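You operate a simulated robot arm through the tools that you are given. There is no shell and no other tool.

Carry out the task below with a simulated robot arm. There is one attempt and no reset: what you move stays moved.

TASK
Mop the spill by the stand box and put the meter on charge.
Fine: first move the yellow lead out of the spill, along the bench past the mop pad, away from the stand box; strained, it tears. Put the mop pad back. The blue stand switch goes on last; a wet hand gets a shock and a puddle under a live socket shorts it. Leave it on to charge. Set down upright: yellow lead, mop pad.
Where things are to end (x, y in the base frame): yellow lead within 12 cm of [57, 45].

The check looks at the end state, three seconds after you hand in, the way a careful person would. Anything else that was tipped, shoved, dropped, spilled or broken makes it a failure.

THE ROBOT
A 7-joint arm with a two-finger gripper, fixed in place. Base frame: the origin is on the floor under the middle of its stand, x ahead of it, y to its left, z up; the work surface is at about z = 76. Readings come in cm, rad, newtons and seconds.
With the tool pointing down near the work surface it reaches from about 38 to 78 cm from the base axis. Its first joint turns from -2.496 to 2.496 rad. Payload 2.45 kg.
Tool frame: the origin (TCP) lies between the finger pads and is the grasp point; the fingertips stand 2.6 cm ahead of it; z points along the fingers, y is the line along which they close. The gripper opens to 9.6 cm; its body begins 6.9 cm behind the TCP.
Orientation is that of the tool frame in the base frame, as a unit quaternion [x, y, z, w]. With the fingers straight down and closing along the base's y, the tool's x points along the base's -x, its y along +y and its z along -z.

THE INTERFACE
- The arm moves only by the tool apply_moves. Its argument "increments" is a list of rows, each an object (a shift or turn left out is 0, a gripper value left out holds the last) with "offset": the shift along the tool's x, y, z in units of 200 mm (1.0 is 200 mm), a list of three; "dr": the turn, a rotation vector about the tool's x, y, z in units of 60 degrees (1.0 is 60 degrees), a list of three; "grip": the gripper command, from -1 (shut) to 1 (fully open), values between in proportion. In form: [{"offset": [dx, dy, dz], "dr": [rx, ry, rz], "grip": grip}, ...]. A call has 1 to 20 rows; each row is the pose to reach, as a shift and turn from the pose commanded when the call began, along the tool's axes at that moment. A call with a number of a shift or a turn outside -1 to 1 is refused whole. A row lasts 0.2 s, in which the tool goes at most 5 cm and 0.15 rad; a call with a longer step from one row to the next is refused whole, and so is a gripper value outside its range. A pose out of reach is approached as far as the arm can. The call stops where the force on the tool passes 40 N (or 10 N more than at its start, if that is more) or the arm is blocked; 0.2 s more then pass. The fingers move at their own pace (about 5 cm/s each) and stop on an object; they squeeze with about 41 N. The grip force told is the motor's: it shows also when the fingers shut on nothing. Time passes only in rows, and 0.2 s behind the last, so rows that repeat a pose let the fingers close. It gives the time, the measured TCP pose, the force on the tool (base axes), the opening and the grip force at its end, in the units of the frame above (readings bear some noise), with the torque about the TCP (base axes, N m) and any sound that the robot's microphone picked up.
- Cameras (640 x 400 px; columns grow to the right, rows downward): "scene" is fixed at [21.64, -49.93, 151.06]; the picture's right is [0.65, -0.76, 0.00], its down [-0.52, -0.45, -0.73] and it looks along [0.55, 0.48, -0.68] (base axes); focal length 363 px, centre (320, 200). "wrist" rides on the gripper at [8.2, 0.3, -9.8] in the tool frame; the picture's right is [-0.04, 1.00, 0.00], its down [-0.73, -0.03, -0.68] and it looks along [-0.68, -0.03, 0.73] (tool axes); focal length 256 px, centre (320, 200). There is no depth. A picture from a camera that has moved, and an enlarged one, comes with that camera's place and axes in the base frame and with its lens.
- grab_frame(camera): a new picture of that camera. It takes no simulated time.
- raise_lower(by): slides the trunk up (or, below 0, down) by that many cm; the arm rides with it, the base frame stays. It gives what a move gives, with no picture.
- zoom(camera, box): a new picture of the part [left, top, right, bottom] of that camera's present view, enlarged. It takes no simulated time.
- job_done(): hands the job in; it is judged then, once.

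Nothing tells you positions but the pictures and the camera data. Unless the task says otherwise, let go and move clear before handing in.

The tools are called after ">>>" as a command line: name --argument value ..., lists and objects as JSON in quotes. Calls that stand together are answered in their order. apply_moves: Moves the arm, as the interface text tells. Its arguments: {"type":"object","properties":{"increments":{"type":"array","items":{"type":"object","properties":{"offset":{"type":"array","items":{"type":"number"}},"dr":{"type":"array","items":{"type":"number"}},"grip":{"type":"number"}}}}},"required":["increments"]} The other tools are called the same way: raise_lower (by) moves the trunk up or down; grab_frame (camera) takes a picture; zoom (camera, box) takes an enlarged picture of a part of a camera's view; job_done () hands the job in.

At the start:

```text
time: 0.0
position: [57.04, -12.45, 108.65]
tcp_rot: [0.0, 1.0, 0.0, 0.0]
wrist_force: [0.1, 0.3, -0.6]
wrist_torque: [0.06, 0.02, 0.0]
gripper_width: 9.63
grasp_force: 0.1
trunk travel left (down, up): [-57.5, 6.5]
```

scene: 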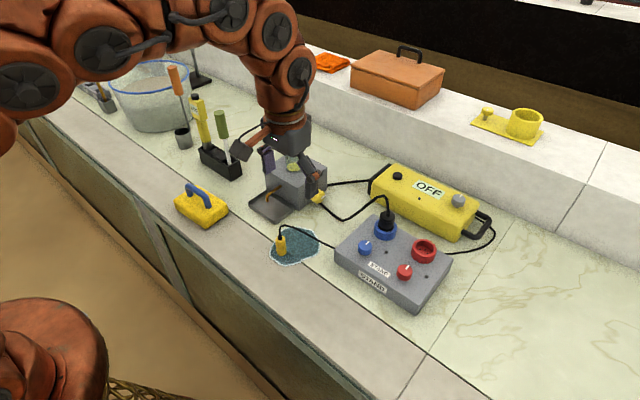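
wrist: 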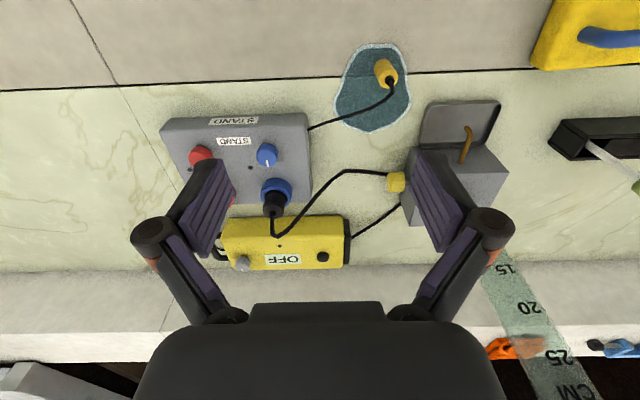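

I see the stand box with a puddle to its left, a yellow lead plug standing in the spill, a yellow mop pad with a blue handle further left, and the meter (yellow, reading OFF). I'll look closer before moving anything.

>>> zoom --camera "scene" --box '[160, 160, 360, 285]'

>>> zoom --camera "scene" --box '[310, 150, 510, 325]'

>>> zoom --camera "wrist" --box '[140, 20, 460, 290]'

>>> zoom --camera "scene" --box '[60, 40, 260, 165]'

```text
3.20 times, centred on (260, 222) of scene
camera zoom: at [21.64, -49.93, 151.06], right [0.65, -0.76, 0.0], down [-0.52, -0.45, -0.73], along [0.55, 0.48, -0.68], focal length 1161 px, centre (512, 128)
```

zoom: 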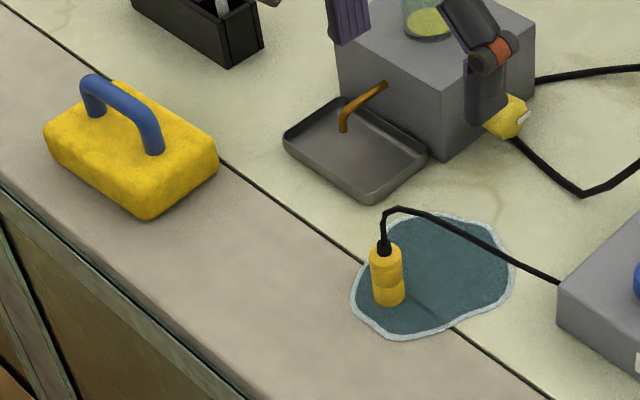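

```text
2.29 times, centred on (410, 238) of scene
camera zoom: at [21.64, -49.93, 151.06], right [0.65, -0.76, 0.0], down [-0.52, -0.45, -0.73], along [0.55, 0.48, -0.68], focal length 829 px, centre (114, 114)
```

zoom: 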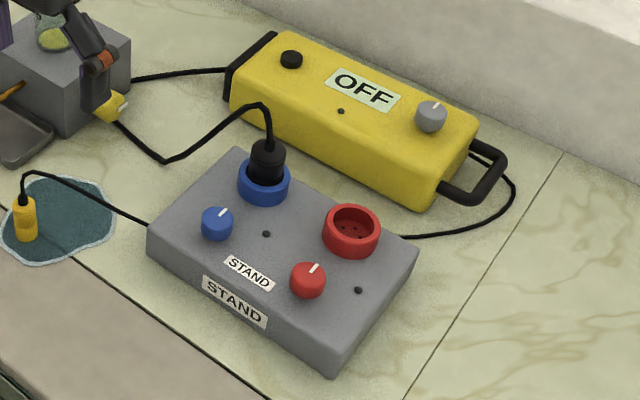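

```text
1.48 times, centred on (300, 155) of wrist
camera zoom: at [48.94, -12.03, 118.7], right [0.04, 1.0, 0.0], down [0.73, -0.03, 0.68], along [0.68, -0.03, -0.73], focal length 379 px, centre (350, 267)
```

zoom: 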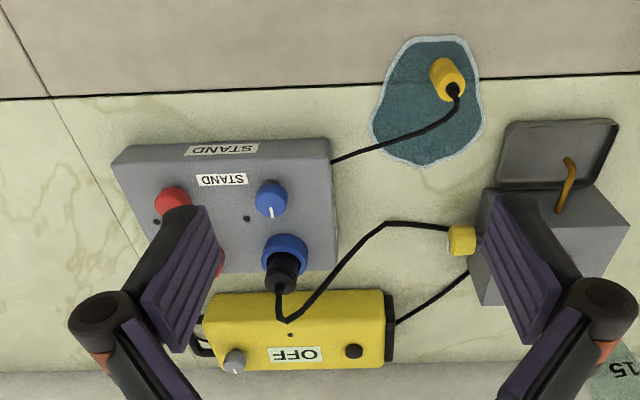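

```text
3.20 times, centred on (160, 102) of scene
camera zoom: at [21.64, -49.93, 151.06], right [0.65, -0.76, 0.0], down [-0.52, -0.45, -0.73], along [0.55, 0.48, -0.68], focal length 1161 px, centre (832, 512)
```

zoom: 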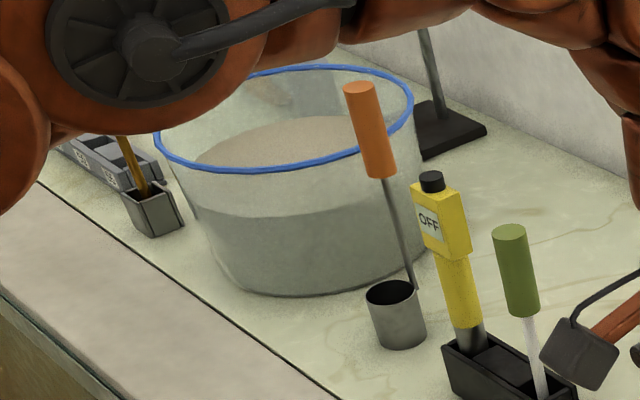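

The gripper hides part of the bench in both views, so I'll shift the arm left at the same height. That should show the grey box, its yellow connector and the black holder.

>>> apply_moves --increments '[{"offset": [0.1, 0.2, 0]}, {"offset": [0.2, 0.4, 0]}, {"offset": [0.3, 0.6, 0]}, {"offset": [0.4, 0.8, 0]}, {"offset": [0.45, 1.0, 0]}, {"offset": [0.45, 1.0, 0]}]'

>>> grab_frame --camera "scene"

>>> grab_frame --camera "wrist"

```text
time: 1.4
position: [47.95, 7.79, 108.62]
tcp_rot: [-0.001, 1.0, 0.0, 0.0]
wrist_force: [0.4, -0.7, -0.5]
wrist_torque: [-0.02, -0.01, -0.01]
gripper_width: 9.57
grasp_force: 0.0
trunk travel left (down, up): [-57.5, 6.5]
```

```text
taken
```

scene: 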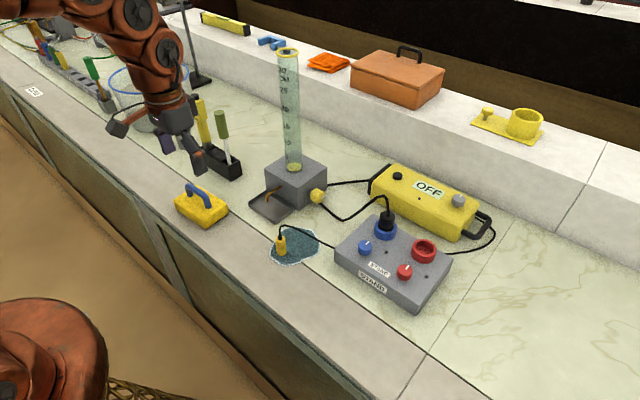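

```text
taken
camera wrist: at [39.94, 8.04, 118.61], right [0.04, 1.0, 0.0], down [0.73, -0.03, 0.68], along [0.68, -0.03, -0.73], focal length 256 px, centre (320, 200)
```

wrist: 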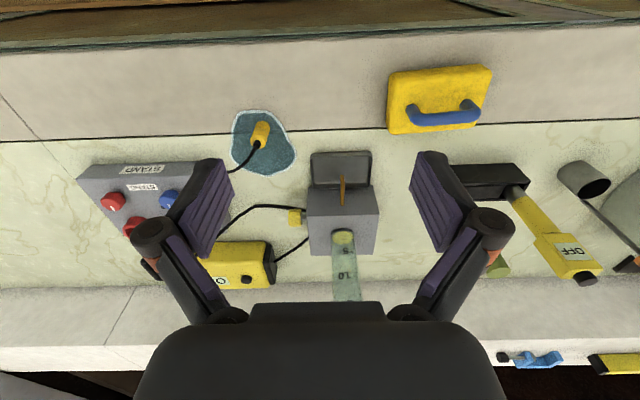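

>>> zoom --camera "scene" --box '[240, 130, 400, 230]'

>>> zoom --camera "scene" --box '[0, 20, 240, 170]'

>>> zoom --camera "wrist" --box '[140, 100, 460, 300]'

>>> zoom --camera "scene" --box '[320, 200, 480, 320]'

```text
4.00 times, centred on (320, 180) of scene
camera zoom: at [21.64, -49.93, 151.06], right [0.65, -0.76, 0.0], down [-0.52, -0.45, -0.73], along [0.55, 0.48, -0.68], focal length 1452 px, centre (320, 280)
```

zoom: 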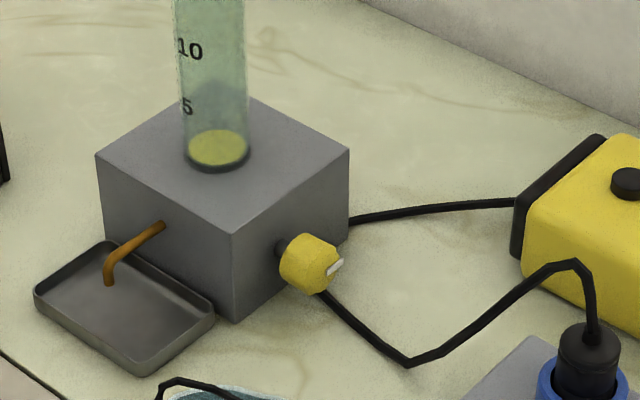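

```text
2.67 times, centred on (120, 95) of scene
camera zoom: at [21.64, -49.93, 151.06], right [0.65, -0.76, 0.0], down [-0.52, -0.45, -0.73], along [0.55, 0.48, -0.68], focal length 968 px, centre (853, 480)
```

zoom: 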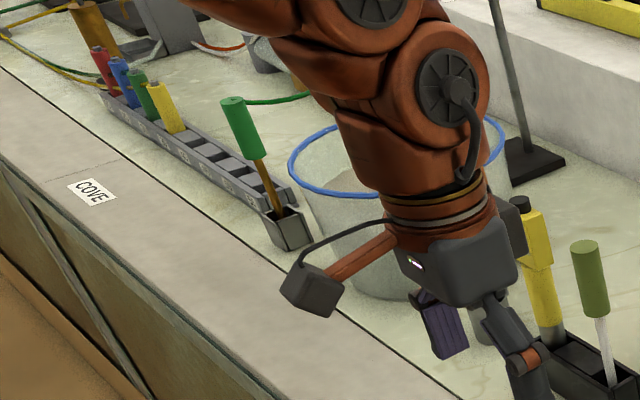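

```text
2.00 times, centred on (300, 200) of wrist
camera zoom: at [39.94, 8.04, 118.61], right [0.04, 1.0, 0.0], down [0.73, -0.03, 0.68], along [0.68, -0.03, -0.73], focal length 512 px, centre (360, 200)
```

zoom: 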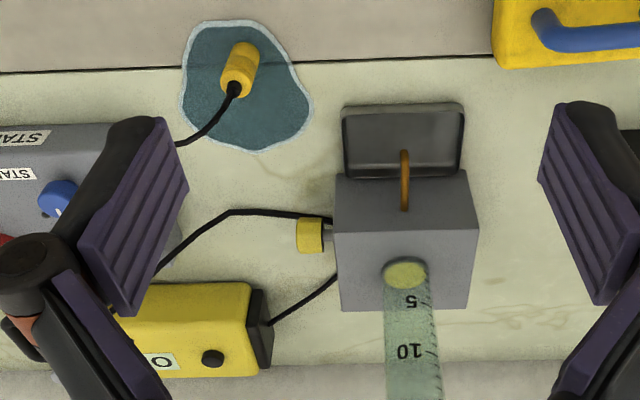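

```text
3.33 times, centred on (400, 260) of scene
camera zoom: at [21.64, -49.93, 151.06], right [0.65, -0.76, 0.0], down [-0.52, -0.45, -0.73], along [0.55, 0.48, -0.68], focal length 1210 px, centre (53, 0)
```

zoom: 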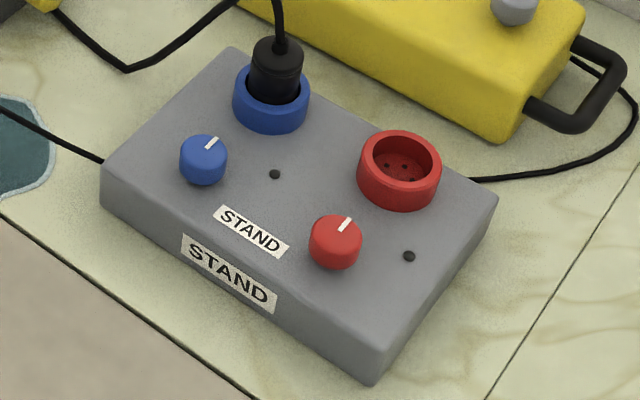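

The yellow box marked OFF appears to be the meter, and its plug is already in the blue socket. The lead plug stands in the puddle near (60, -3) and the mop pad is near (57, 27). I'll bring the wrist camera closer to the lead.

>>> apply_moves --increments '[{"offset": [0, -0.14, 0.1]}, {"offset": [0, -0.27, 0.25]}, {"offset": [0, -0.4, 0.4]}, {"offset": [0, -0.54, 0.53]}, {"offset": [0, -0.54, 0.53]}]'

>>> grab_frame --camera "wrist"

>>> zoom --camera "scene" --box '[170, 170, 330, 270]'

```text
time: 2.6
position: [47.85, -2.98, 98.21]
tcp_rot: [0.0, 1.0, 0.0, 0.0]
wrist_force: [-0.1, -0.2, 0.1]
wrist_torque: [-0.01, 0.0, -0.02]
gripper_width: 9.6
grasp_force: 0.0
trunk travel left (down, up): [-57.5, 6.5]
```

```text
taken
camera wrist: at [39.82, -2.76, 108.15], right [0.04, 1.0, 0.0], down [0.73, -0.03, 0.68], along [0.68, -0.03, -0.73], focal length 256 px, centre (320, 200)
```

wrist: 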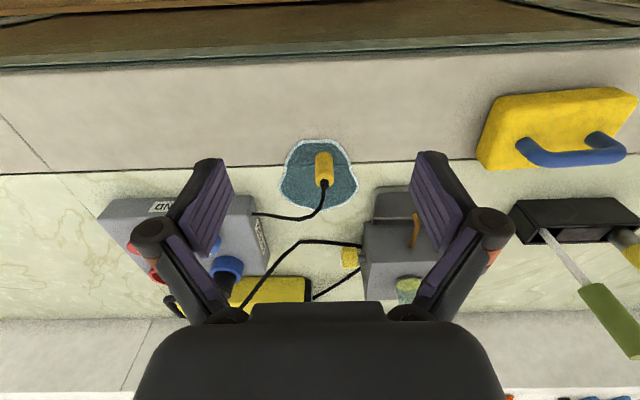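

```text
4.00 times, centred on (250, 220) of scene
camera zoom: at [21.64, -49.93, 151.06], right [0.65, -0.76, 0.0], down [-0.52, -0.45, -0.73], along [0.55, 0.48, -0.68], focal length 1452 px, centre (600, 120)
```

zoom: 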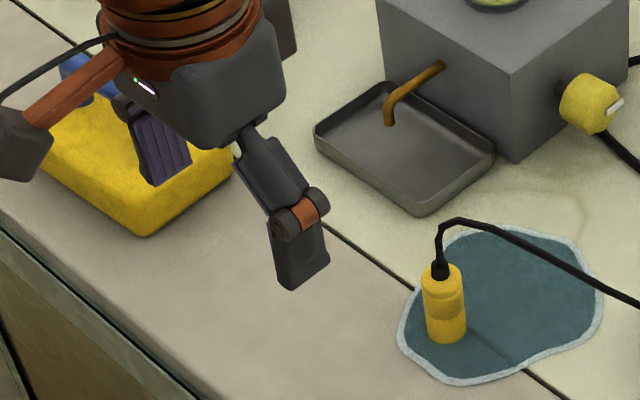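

>>> zoom --camera "wrist" --box '[260, 125, 380, 225]'

>>> zoom --camera "wrist" --box '[460, 70, 640, 190]'

```text
4.00 times, centred on (320, 175) of wrist
camera zoom: at [39.82, -2.76, 108.15], right [0.04, 1.0, 0.0], down [0.73, -0.03, 0.68], along [0.68, -0.03, -0.73], focal length 1024 px, centre (320, 300)
```

zoom: 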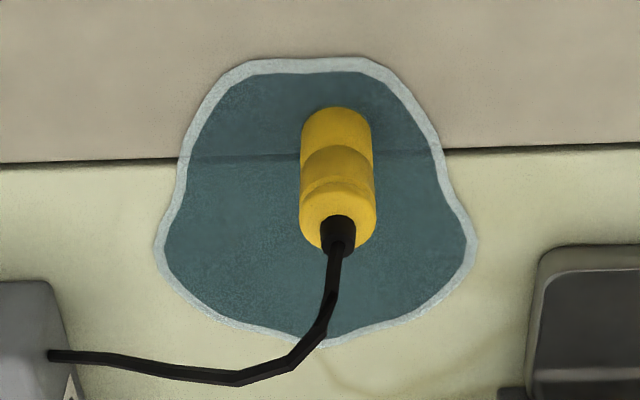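

```text
3.33 times, centred on (550, 130) of wrist
camera zoom: at [39.82, -2.76, 108.15], right [0.04, 1.0, 0.0], down [0.73, -0.03, 0.68], along [0.68, -0.03, -0.73], focal length 853 px, centre (-447, 433)
```

zoom: 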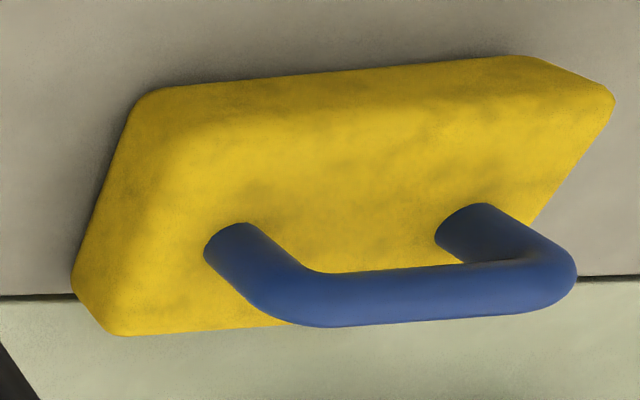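

The lead plug is about 6 cm tall and 2.5 cm across, near (60.7, -3), and its cable leaves its top heading forward. I'll hover above it and check the alignment before going down.

>>> apply_moves --increments '[{"offset": [-0.2, 0, 0.08]}, {"offset": [-0.4, 0, 0.16]}, {"offset": [-0.6, 0, 0.25]}, {"offset": [-0.645, 0, 0.31]}, {"offset": [-0.645, 0, 0.31]}]'

>>> grab_frame --camera "wrist"

>>> zoom --camera "scene" --box '[180, 150, 380, 275]'

```text
time: 3.8
position: [60.74, -3.03, 91.92]
tcp_rot: [0.001, 1.0, 0.0, -0.001]
wrist_force: [-0.1, -0.6, 0.7]
wrist_torque: [0.03, -0.02, 0.01]
gripper_width: 9.59
grasp_force: 0.0
trunk travel left (down, up): [-57.5, 6.5]
```

```text
taken
camera wrist: at [52.77, -2.75, 101.93], right [0.04, 1.0, 0.0], down [0.73, -0.03, 0.68], along [0.68, -0.03, -0.73], focal length 256 px, centre (320, 200)
```

wrist: 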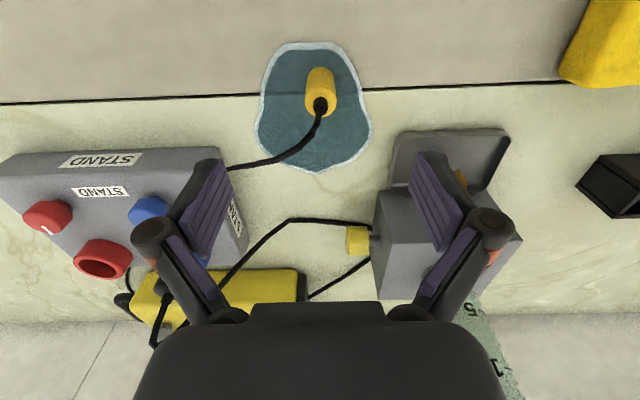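

```text
3.20 times, centred on (280, 212) of scene
camera zoom: at [21.64, -49.93, 151.06], right [0.65, -0.76, 0.0], down [-0.52, -0.45, -0.73], along [0.55, 0.48, -0.68], focal length 1161 px, centre (448, 160)
```

zoom: 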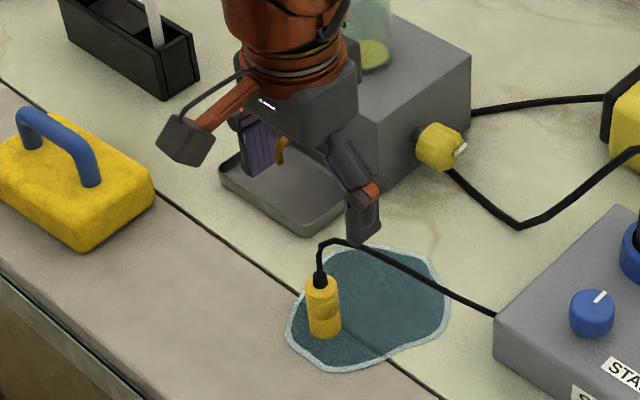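

The lead is centred under the gripper at about (60.6, -3.1). I'll narrow the fingers, go down with the tips well clear of the water, and close on the dry upper part of the plug.

>>> apply_moves --increments '[{"offset": [0, 0, 0.0], "grip": 0.3}, {"offset": [0.005, 0, 0.12], "grip": 0.3}, {"offset": [0.005, 0, 0.24], "grip": 0.3}, {"offset": [0.005, 0, 0.36], "grip": 0.3}, {"offset": [0.005, 0, 0.46], "grip": 0.3}, {"offset": [0.005, 0, 0.535], "grip": 0.3}, {"offset": [0.005, 0, 0.535], "grip": 0.3}]'

>>> grab_frame --camera "wrist"

>>> zoom --camera "scene" --box '[220, 180, 340, 275]'

```text
time: 5.4
position: [60.71, -3.07, 81.39]
tcp_rot: [0.0, 1.0, -0.001, 0.0]
wrist_force: [-0.4, 0.6, -0.4]
wrist_torque: [0.01, -0.02, 0.0]
gripper_width: 6.25
grasp_force: 0.1
trunk travel left (down, up): [-57.5, 6.5]
```

```text
taken
camera wrist: at [52.64, -2.74, 91.34], right [0.04, 1.0, 0.0], down [0.73, -0.03, 0.68], along [0.68, -0.03, -0.73], focal length 256 px, centre (320, 200)
```

wrist: 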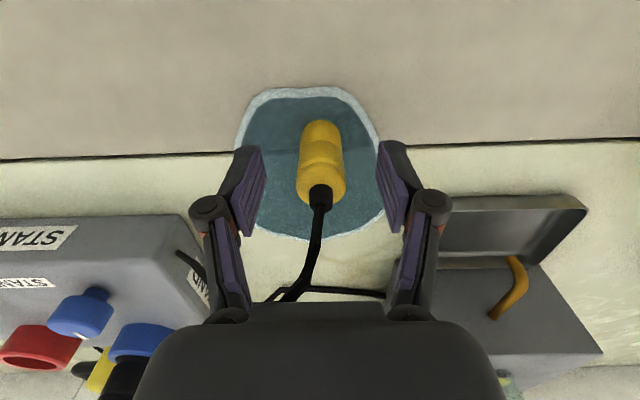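

```text
4.21 times, centred on (280, 228) of scene
camera zoom: at [21.64, -49.93, 151.06], right [0.65, -0.76, 0.0], down [-0.52, -0.45, -0.73], along [0.55, 0.48, -0.68], focal length 1528 px, centre (488, 84)
```

zoom: 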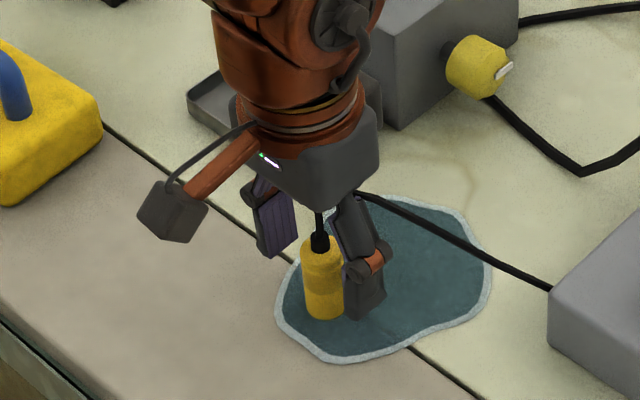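

The plug sits between the fingers with the tips about 2.7 cm above the bench. I'm closing now.

>>> apply_moves --increments '[{"grip": -1}, {"grip": -1}, {"grip": -1}, {"grip": -1}]'

>>> zoom --camera "scene" --box '[220, 180, 340, 275]'

```text
time: 6.4
position: [60.71, -3.03, 81.29]
tcp_rot: [0.0, 1.0, -0.001, 0.001]
wrist_force: [0.5, 0.0, 0.8]
wrist_torque: [0.0, -0.01, 0.01]
gripper_width: 2.44
grasp_force: 40.8
trunk travel left (down, up): [-57.5, 6.5]
```

```text
4.21 times, centred on (280, 228) of scene
camera zoom: at [21.64, -49.93, 151.06], right [0.65, -0.76, 0.0], down [-0.52, -0.45, -0.73], along [0.55, 0.48, -0.68], focal length 1528 px, centre (488, 84)
```

zoom: 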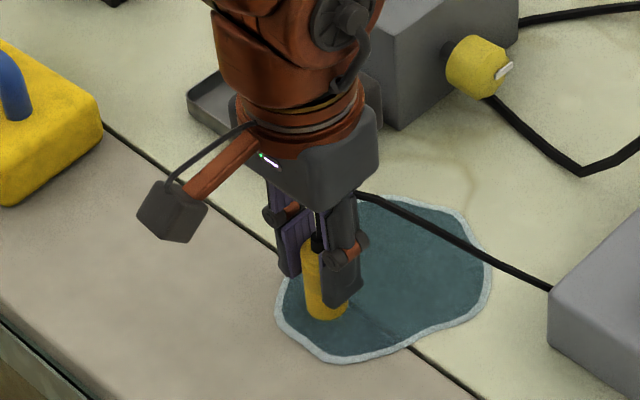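

The lead is gripped at a 2.44 cm opening. I'll lift slightly and move a little along +y while watching the force for cable strain.

>>> apply_moves --increments '[{"offset": [0, 0, -0.05]}, {"offset": [0, 0, -0.1]}, {"offset": [0, 0.1, -0.15]}, {"offset": [0, 0.2, -0.2]}, {"offset": [0, 0.3, -0.25]}, {"offset": [0, 0.3, -0.25]}]'

>>> grab_frame --camera "scene"

```text
time: 7.8
position: [60.65, 3.11, 86.05]
tcp_rot: [0.0, 1.0, 0.0, 0.0]
wrist_force: [0.1, 0.1, -0.4]
wrist_torque: [-0.04, 0.0, 0.04]
gripper_width: 2.45
grasp_force: 40.9
trunk travel left (down, up): [-57.5, 6.5]
```

```text
taken
```

scene: 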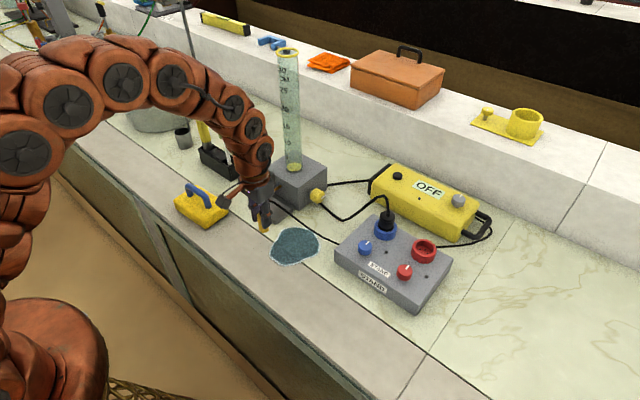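

The cable follows freely with no measurable pull. I'll rise to clear the mop pad's handle and carry on along +y, still checking force.

>>> apply_moves --increments '[{"offset": [0, 0.1, -0.12]}, {"offset": [0.03, 0.2, -0.24]}, {"offset": [0.05, 0.32, -0.34]}, {"offset": [0.08, 0.45, -0.4]}, {"offset": [0.1, 0.6, -0.42]}, {"offset": [0.1, 0.75, -0.42]}, {"offset": [0.1, 0.75, -0.42]}]'

>>> grab_frame --camera "scene"

```text
time: 9.4
position: [58.93, 17.91, 94.74]
tcp_rot: [-0.001, 1.0, 0.0, 0.0]
wrist_force: [-1.1, -0.1, -0.8]
wrist_torque: [-0.02, 0.02, 0.0]
gripper_width: 2.46
grasp_force: 40.7
trunk travel left (down, up): [-57.5, 6.5]
```

```text
taken
```

scene: 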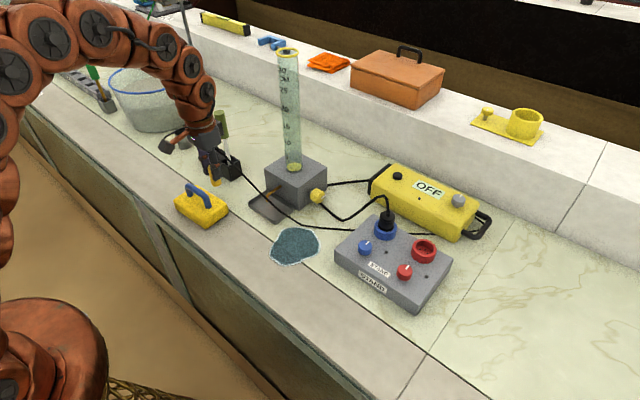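

There's still slack in the cable. I'll carry on over the pad with smaller steps.

>>> apply_moves --increments '[{"offset": [0.02, 0.12, 0]}, {"offset": [0.04, 0.24, 0]}, {"offset": [0.06, 0.36, 0]}, {"offset": [0.08, 0.48, 0]}, {"offset": [0.09, 0.6, 0]}, {"offset": [0.09, 0.7, 0]}, {"offset": [0.09, 0.7, 0]}]'

>>> grab_frame --camera "scene"

>>> grab_frame --camera "wrist"

```text
time: 11.0
position: [56.94, 31.85, 94.67]
tcp_rot: [0.0, 1.0, 0.0, 0.0]
wrist_force: [-0.3, -0.2, -2.0]
wrist_torque: [0.0, 0.01, 0.03]
gripper_width: 2.45
grasp_force: 40.8
trunk travel left (down, up): [-57.5, 6.5]
```

```text
taken
```

scene: 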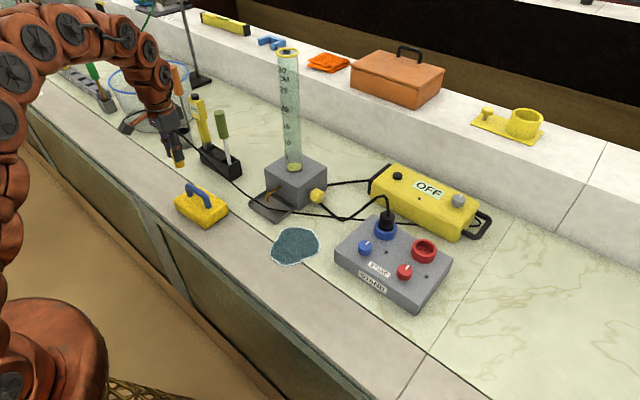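

```text
taken
camera wrist: at [48.9, 32.25, 104.62], right [0.04, 1.0, 0.0], down [0.73, -0.03, 0.68], along [0.68, -0.03, -0.73], focal length 256 px, centre (320, 200)
```

wrist: 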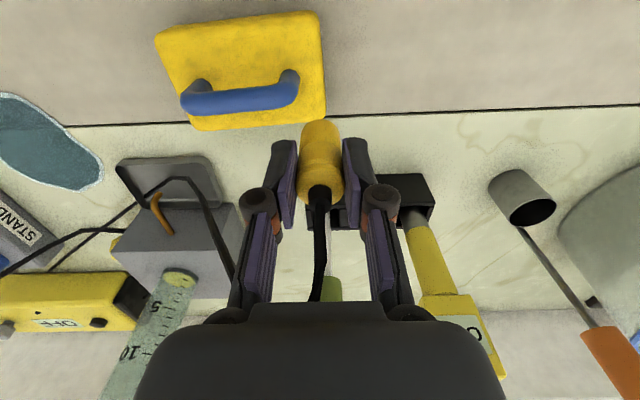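

There's no strain yet and the pad is now behind the lead. I'll continue to about y = 41 in small steps.

>>> apply_moves --increments '[{"offset": [0, 0.1, 0.02]}, {"offset": [0, 0.2, 0.05]}, {"offset": [0, 0.3, 0.1]}, {"offset": [0, 0.4, 0.15]}, {"offset": [0, 0.48, 0.2]}, {"offset": [0, 0.48, 0.2]}]'

>>> grab_frame --camera "scene"

>>> grab_frame --camera "wrist"

```text
time: 12.4
position: [57.21, 41.53, 90.65]
tcp_rot: [0.001, 1.0, 0.0, -0.001]
wrist_force: [0.0, 0.2, -0.4]
wrist_torque: [0.01, -0.03, 0.02]
gripper_width: 2.49
grasp_force: 41.3
trunk travel left (down, up): [-57.5, 6.5]
```

```text
taken
```

scene: 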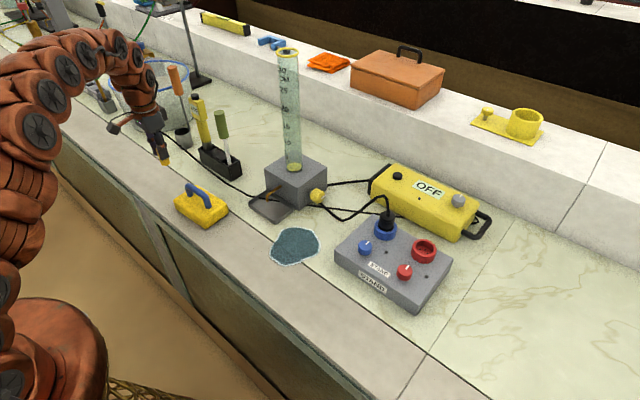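

```text
taken
camera wrist: at [49.01, 41.8, 100.61], right [0.04, 1.0, 0.0], down [0.73, -0.03, 0.68], along [0.68, -0.03, -0.73], focal length 256 px, centre (320, 200)
```

wrist: 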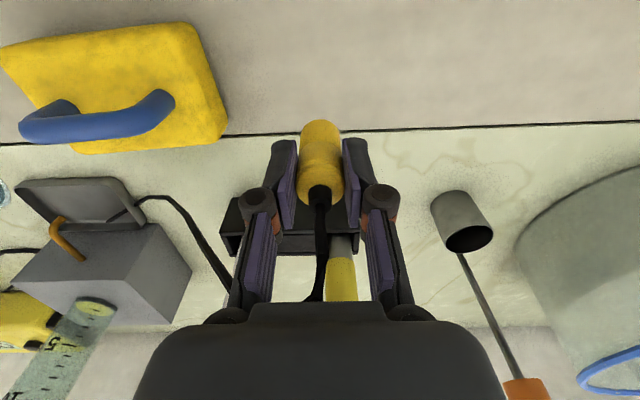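

The lead hangs upright at (57, 41.5), well within the target circle. I'll lower it gently to its original grip height.

>>> apply_moves --increments '[{"offset": [0.01, 0.03, 0.12]}, {"offset": [0.01, 0.03, 0.24]}, {"offset": [0.01, 0.03, 0.34]}, {"offset": [0.01, 0.03, 0.41]}, {"offset": [0.01, 0.03, 0.44]}, {"offset": [0.01, 0.03, 0.455]}, {"offset": [0.01, 0.03, 0.465]}, {"offset": [0.01, 0.03, 0.465]}]'

>>> grab_frame --camera "wrist"

>>> zoom --camera "scene" --box '[80, 110, 260, 230]'

```text
time: 14.2
position: [56.82, 42.11, 81.28]
tcp_rot: [0.0, 1.0, 0.0, 0.001]
wrist_force: [-0.1, 0.1, 6.9]
wrist_torque: [0.01, 0.06, -0.01]
gripper_width: 2.47
grasp_force: 40.3
trunk travel left (down, up): [-57.5, 6.5]
```

```text
taken
camera wrist: at [48.71, 42.39, 91.34], right [0.04, 1.0, 0.0], down [0.73, -0.03, 0.68], along [0.68, -0.03, -0.73], focal length 256 px, centre (320, 200)
```

wrist: 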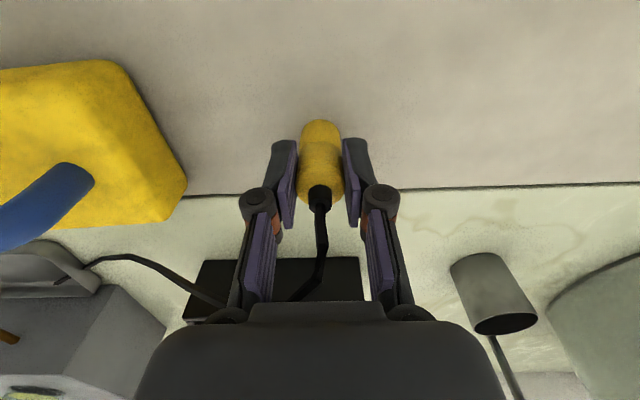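

```text
3.33 times, centred on (170, 170) of scene
camera zoom: at [21.64, -49.93, 151.06], right [0.65, -0.76, 0.0], down [-0.52, -0.45, -0.73], along [0.55, 0.48, -0.68], focal length 1210 px, centre (820, 300)
```

zoom: 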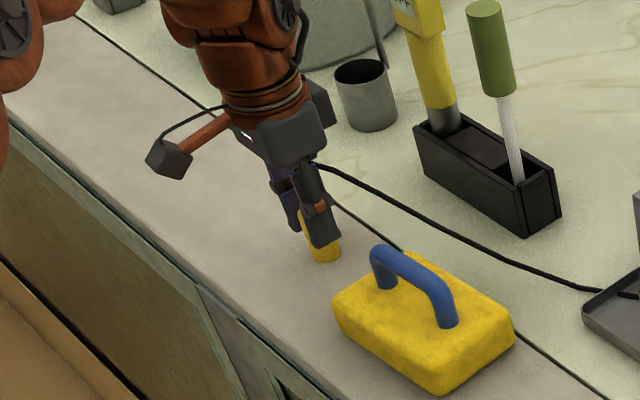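

The lead touches the bench with a 6.9 N contact force. I'll release it and rise straight up.

>>> apply_moves --increments '[{"grip": -0.3}, {"grip": 0.1}, {"grip": 0.1}, {"grip": 0.1}]'

>>> grab_frame --camera "wrist"

```text
time: 15.2
position: [56.86, 42.14, 81.33]
tcp_rot: [0.0, 1.0, 0.0, 0.0]
wrist_force: [0.1, 0.6, -0.2]
wrist_torque: [-0.01, -0.02, -0.02]
gripper_width: 5.28
grasp_force: 0.1
trunk travel left (down, up): [-57.5, 6.5]
```

```text
taken
camera wrist: at [48.72, 42.39, 91.27], right [0.04, 1.0, 0.0], down [0.73, -0.03, 0.68], along [0.68, -0.03, -0.73], focal length 256 px, centre (320, 200)
```

wrist: 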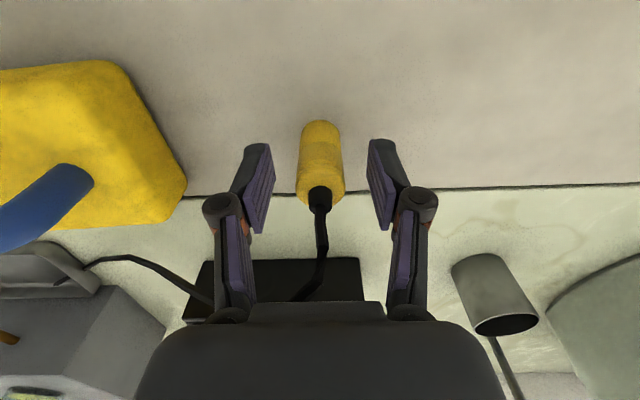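

The lead stands on its own. I'll rise straight up, then look back at it.

>>> apply_moves --increments '[{"offset": [0, 0, -0.1]}, {"offset": [0, 0, -0.25]}, {"offset": [0, 0, -0.45]}, {"offset": [0, 0, -0.65]}, {"offset": [0, 0, -0.75]}, {"offset": [0, 0, -0.75]}]'

>>> grab_frame --camera "wrist"

>>> grab_frame --camera "scene"

```text
time: 16.6
position: [56.74, 42.0, 96.42]
tcp_rot: [0.0, 1.0, 0.0, 0.001]
wrist_force: [1.2, 0.1, 1.0]
wrist_torque: [0.03, 0.01, 0.02]
gripper_width: 5.26
grasp_force: 0.1
trunk travel left (down, up): [-57.5, 6.5]
```

```text
taken
camera wrist: at [48.71, 42.3, 106.34], right [0.04, 1.0, 0.0], down [0.73, -0.03, 0.68], along [0.68, -0.03, -0.73], focal length 256 px, centre (320, 200)
```

wrist: 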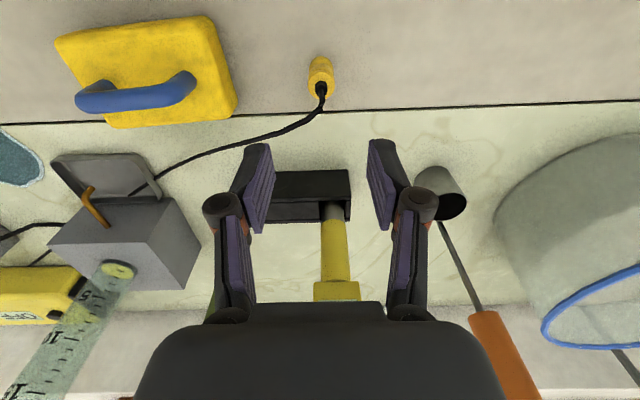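

```text
taken
```

scene: 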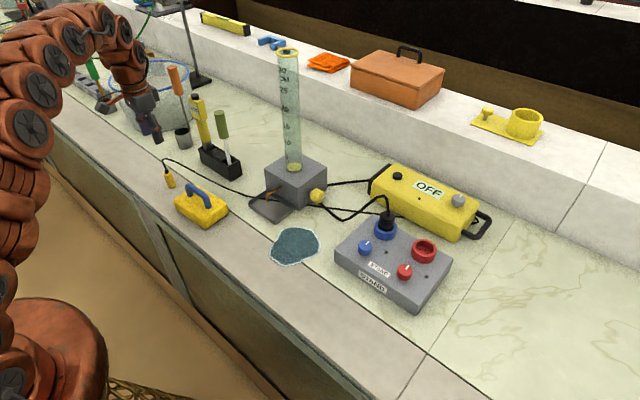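

The lead is upright at about (57, 42). Next I'll view the mop pad from closer in to measure its handle.

>>> apply_moves --increments '[{"offset": [0.12, -0.2, 0], "grip": 0.6}, {"offset": [0.24, -0.4, 0]}, {"offset": [0.36, -0.6, 0]}, {"offset": [0.46, -0.8, 0]}, {"offset": [0.46, -0.8, 0]}]'

>>> grab_frame --camera "wrist"

>>> zoom --camera "wrist" --box '[240, 110, 400, 210]'

>>> zoom --camera "scene" --box '[150, 150, 250, 235]'

```text
time: 17.8
position: [47.54, 26.03, 96.53]
tcp_rot: [-0.001, 1.0, 0.0, 0.001]
wrist_force: [0.6, -0.3, 0.2]
wrist_torque: [-0.03, -0.01, 0.01]
gripper_width: 7.68
grasp_force: 0.0
trunk travel left (down, up): [-57.5, 6.5]
```

```text
taken
camera wrist: at [39.48, 26.36, 106.39], right [0.04, 1.0, 0.0], down [0.73, -0.03, 0.68], along [0.68, -0.03, -0.73], focal length 256 px, centre (320, 200)
```

wrist: 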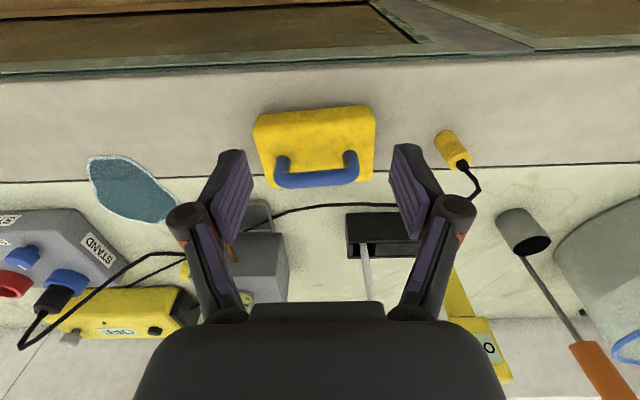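

```text
4.00 times, centred on (320, 160) of wrist
camera zoom: at [39.48, 26.36, 106.39], right [0.04, 1.0, 0.0], down [0.73, -0.03, 0.68], along [0.68, -0.03, -0.73], focal length 1024 px, centre (320, 360)
```

zoom: 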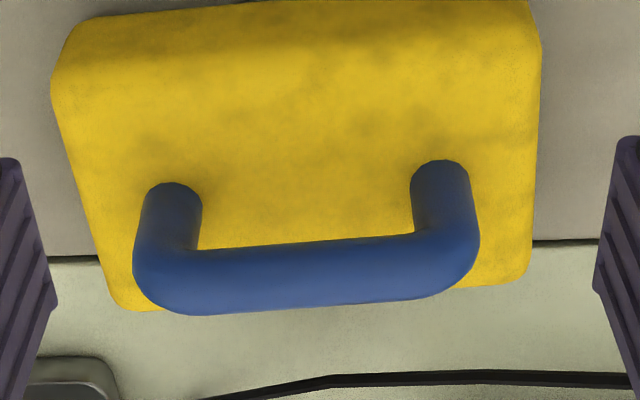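

```text
4.71 times, centred on (200, 192) of scene
camera zoom: at [21.64, -49.93, 151.06], right [0.65, -0.76, 0.0], down [-0.52, -0.45, -0.73], along [0.55, 0.48, -0.68], focal length 1708 px, centre (885, 235)
```

zoom: 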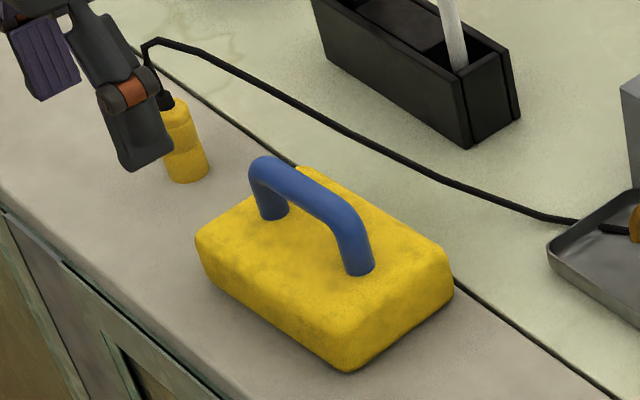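

The handle bar runs nearly along y, about 3° off, centred near (56.8, 25.2, 84.5) and roughly 1.7 cm thick. I'll go above it and turn the tool so the fingers close across the bar.

>>> apply_moves --increments '[{"offset": [-0.07, -0.01, 0], "dr": [0, 0, -0.14]}, {"offset": [-0.14, -0.01, 0], "dr": [0, 0, -0.28]}, {"offset": [-0.21, -0.02, 0], "dr": [0, 0, -0.42]}, {"offset": [-0.28, -0.02, 0], "dr": [0, 0, -0.56]}, {"offset": [-0.35, -0.03, 0], "dr": [0, 0, -0.7]}, {"offset": [-0.42, -0.04, 0], "dr": [0, 0, -0.84]}, {"offset": [-0.463, -0.04, 0], "dr": [0, 0, -0.98]}, {"offset": [-0.463, -0.04, 0], "dr": [0, 0, -0.98]}]'

>>> apply_moves --increments '[{"dr": [0, 0, -0.14]}, {"dr": [0, 0, -0.28]}, {"dr": [0, 0, -0.42]}, {"dr": [0, 0, -0.5667]}, {"dr": [0, 0, -0.5667]}]'

>>> grab_frame --camera "wrist"

>>> grab_frame --camera "scene"

```text
time: 19.6
position: [56.92, 25.16, 96.16]
tcp_rot: [-0.491, 0.871, 0.0, -0.001]
wrist_force: [-0.3, 0.3, -0.6]
wrist_torque: [0.03, 0.0, -0.04]
gripper_width: 7.68
grasp_force: 0.0
trunk travel left (down, up): [-57.5, 6.5]
```

```text
refused: row 4 steps farther than a row can; nothing moved
```

```text
taken
camera wrist: at [52.52, 18.37, 106.25], right [-0.83, 0.55, 0.0], down [0.4, 0.61, 0.68], along [0.37, 0.57, -0.73], focal length 256 px, centre (320, 200)
```

wrist: 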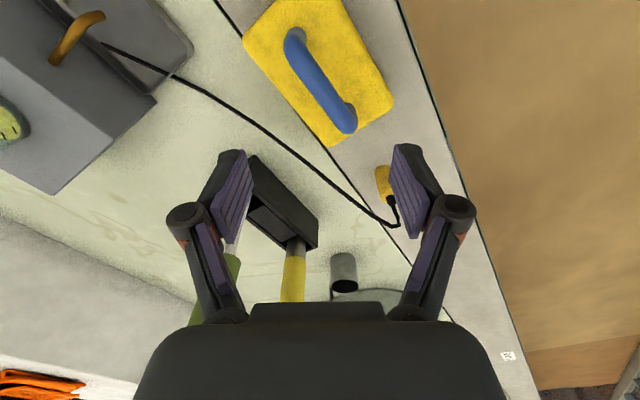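

```text
taken
```

scene: 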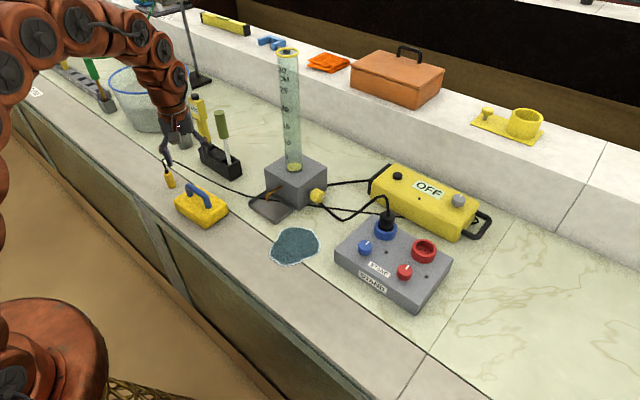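

The last row of the turn was slightly too large, so I'll finish the remaining 34° in smaller steps.

>>> apply_moves --increments '[{"dr": [0, 0, -0.12]}, {"dr": [0, 0, -0.24]}, {"dr": [0, 0, -0.36]}, {"dr": [0, 0, -0.47]}, {"dr": [0, 0, -0.5667]}, {"dr": [0, 0, -0.5667]}]'

>>> grab_frame --camera "wrist"

>>> zoom --camera "scene" --box '[120, 100, 280, 235]'

```text
time: 21.0
position: [56.92, 25.3, 96.21]
tcp_rot: [0.725, -0.689, 0.0, 0.0]
wrist_force: [0.3, 0.0, -0.4]
wrist_torque: [0.04, -0.02, -0.01]
gripper_width: 7.67
grasp_force: 0.1
trunk travel left (down, up): [-57.5, 6.5]
```

```text
taken
camera wrist: at [57.05, 17.09, 106.27], right [-1.0, -0.01, 0.0], down [-0.01, 0.73, 0.68], along [-0.01, 0.68, -0.73], focal length 256 px, centre (320, 200)
```

wrist: 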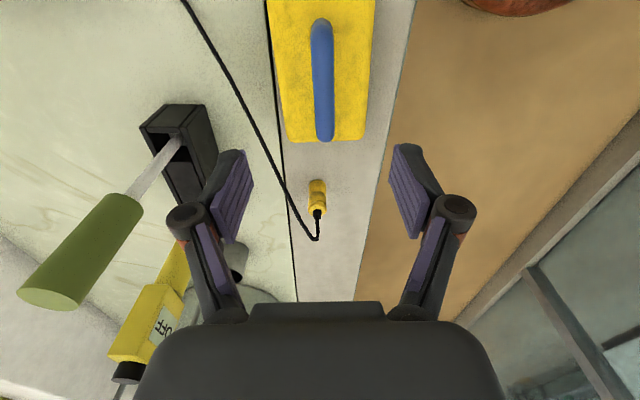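

```text
2.96 times, centred on (200, 168) of scene
camera zoom: at [21.64, -49.93, 151.06], right [0.65, -0.76, 0.0], down [-0.52, -0.45, -0.73], along [0.55, 0.48, -0.68], focal length 1075 px, centre (676, 296)
```

zoom: 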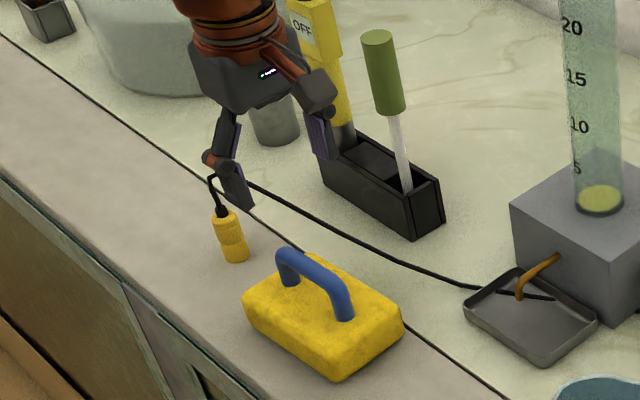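

The bar lines up with the fingers, centred about (56.6, 24.7). I'll go down so the tips stop above the pad's top face and then close on the bar.

>>> apply_moves --increments '[{"offset": [0.012, 0.008, 0.12]}, {"offset": [0.024, 0.016, 0.24]}, {"offset": [0.024, 0.016, 0.36]}, {"offset": [0.024, 0.016, 0.46]}, {"offset": [0.024, 0.016, 0.56]}, {"offset": [0.024, 0.016, 0.56]}]'

>>> grab_frame --camera "wrist"

>>> zoom --camera "scene" --box '[140, 130, 260, 235]'

```text
time: 22.4
position: [56.52, 24.69, 85.16]
tcp_rot: [0.724, -0.69, -0.001, 0.0]
wrist_force: [0.4, 0.3, 0.1]
wrist_torque: [0.03, 0.01, -0.02]
gripper_width: 7.68
grasp_force: 0.1
trunk travel left (down, up): [-57.5, 6.5]
```

```text
taken
camera wrist: at [56.72, 16.57, 95.09], right [-1.0, -0.01, 0.0], down [-0.01, 0.73, 0.68], along [-0.01, 0.68, -0.73], focal length 256 px, centre (320, 200)
```

wrist: 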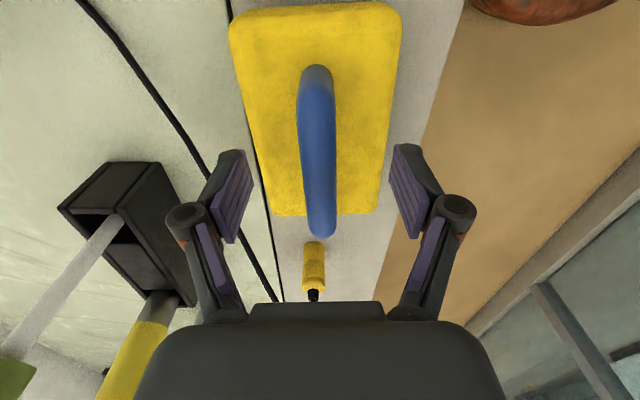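

```text
3.81 times, centred on (200, 182) of scene
camera zoom: at [21.64, -49.93, 151.06], right [0.65, -0.76, 0.0], down [-0.52, -0.45, -0.73], along [0.55, 0.48, -0.68], focal length 1382 px, centre (777, 267)
```

zoom: 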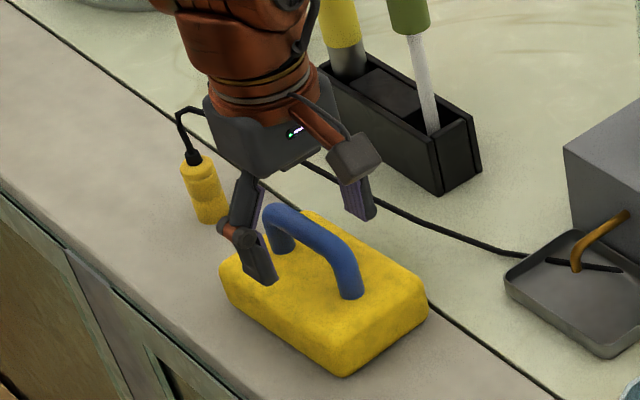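

The bar is centred between the fingers and the tips clear the pad. I'm closing, and I'll return the pad to this pose, (56.5, 24.7, 85.2).

>>> apply_moves --increments '[{"grip": -1}, {"grip": -1}, {"grip": -1}, {"grip": -1}, {"grip": -1}]'

>>> grab_frame --camera "wrist"

>>> zoom --camera "scene" --box '[140, 130, 260, 235]'

```text
time: 23.6
position: [56.58, 24.83, 85.15]
tcp_rot: [0.724, -0.69, 0.0, 0.001]
wrist_force: [-0.4, -0.1, 1.0]
wrist_torque: [0.0, 0.02, 0.02]
gripper_width: 1.61
grasp_force: 41.4
trunk travel left (down, up): [-57.5, 6.5]
```

```text
taken
camera wrist: at [56.73, 16.57, 95.11], right [-1.0, -0.01, 0.0], down [-0.01, 0.73, 0.68], along [-0.01, 0.68, -0.73], focal length 256 px, centre (320, 200)
```

wrist: 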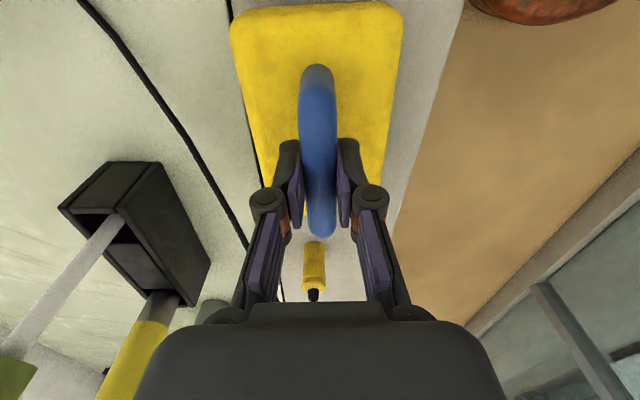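

```text
3.81 times, centred on (200, 182) of scene
camera zoom: at [21.64, -49.93, 151.06], right [0.65, -0.76, 0.0], down [-0.52, -0.45, -0.73], along [0.55, 0.48, -0.68], focal length 1382 px, centre (777, 267)
```

zoom: 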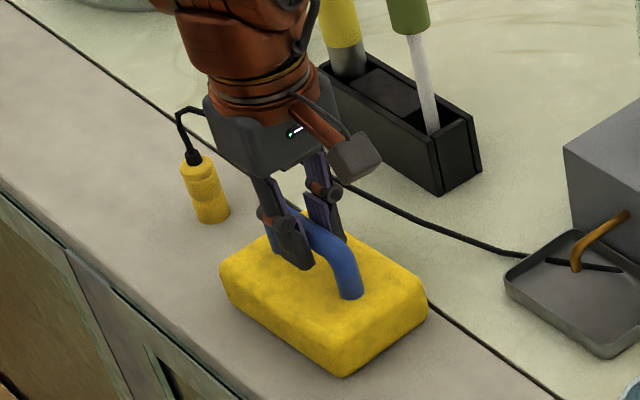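

The handle is held at 1.61 cm. I'll lift and see how the pad hangs.

>>> apply_moves --increments '[{"offset": [0, 0, -0.05]}, {"offset": [0, 0, -0.12]}, {"offset": [0, 0, -0.2]}, {"offset": [0, 0, -0.3]}, {"offset": [0, 0, -0.3]}]'

>>> zoom --camera "scene" --box '[140, 110, 260, 235]'

```text
time: 24.8
position: [56.68, 24.76, 91.15]
tcp_rot: [0.724, -0.69, 0.0, 0.0]
wrist_force: [-0.7, 0.1, -0.8]
wrist_torque: [0.0, 0.05, 0.03]
gripper_width: 1.6
grasp_force: 40.2
trunk travel left (down, up): [-57.5, 6.5]
```

```text
3.20 times, centred on (200, 172) of scene
camera zoom: at [21.64, -49.93, 151.06], right [0.65, -0.76, 0.0], down [-0.52, -0.45, -0.73], along [0.55, 0.48, -0.68], focal length 1161 px, centre (704, 288)
```

zoom: 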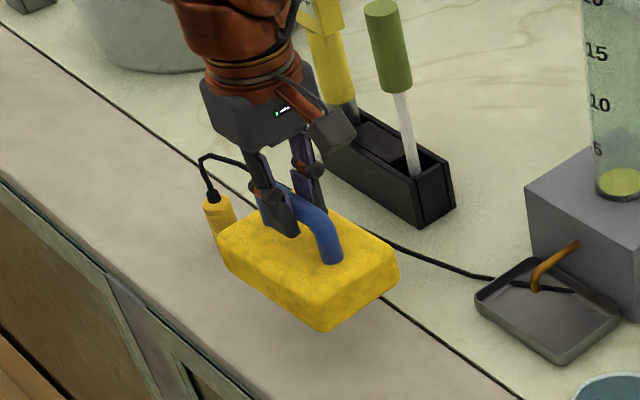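

The pad hangs level. I'm carrying it along the bench front toward the puddle.

>>> apply_moves --increments '[{"offset": [0.18, 0.009, 0]}, {"offset": [0.36, 0.018, 0]}, {"offset": [0.54, 0.026, 0]}, {"offset": [0.72, 0.035, 0]}, {"offset": [0.9, 0.044, 0]}, {"offset": [0.9, 0.044, 0]}]'

>>> grab_frame --camera "scene"

>>> grab_frame --camera "wrist"

```text
time: 26.2
position: [56.83, 6.94, 91.17]
tcp_rot: [0.724, -0.69, 0.0, -0.001]
wrist_force: [0.9, -0.4, -1.0]
wrist_torque: [-0.02, -0.01, 0.01]
gripper_width: 1.6
grasp_force: 41.1
trunk travel left (down, up): [-57.5, 6.5]
```

```text
taken
```

scene: 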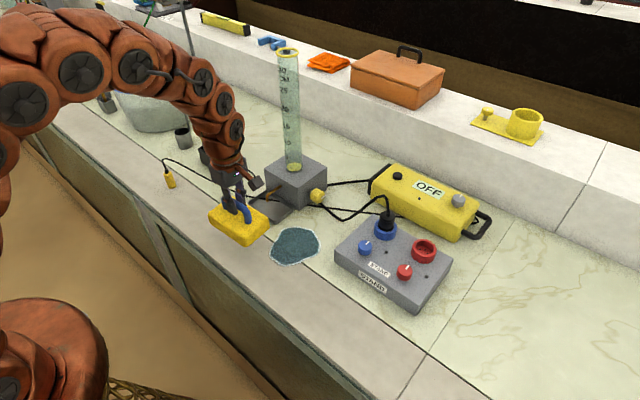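

```text
taken
camera wrist: at [56.98, -1.27, 101.13], right [-1.0, -0.01, 0.0], down [-0.01, 0.73, 0.68], along [-0.01, 0.68, -0.73], focal length 256 px, centre (320, 200)
```

wrist: 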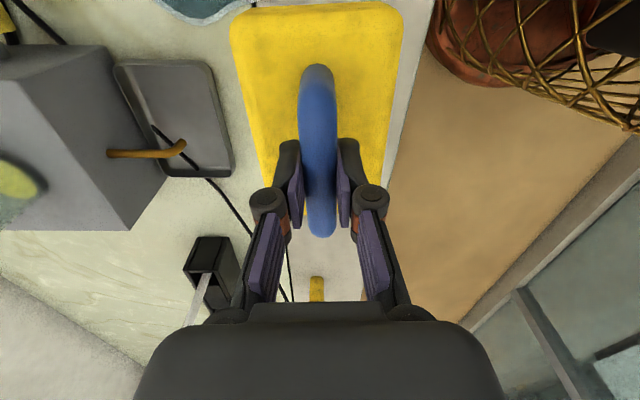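

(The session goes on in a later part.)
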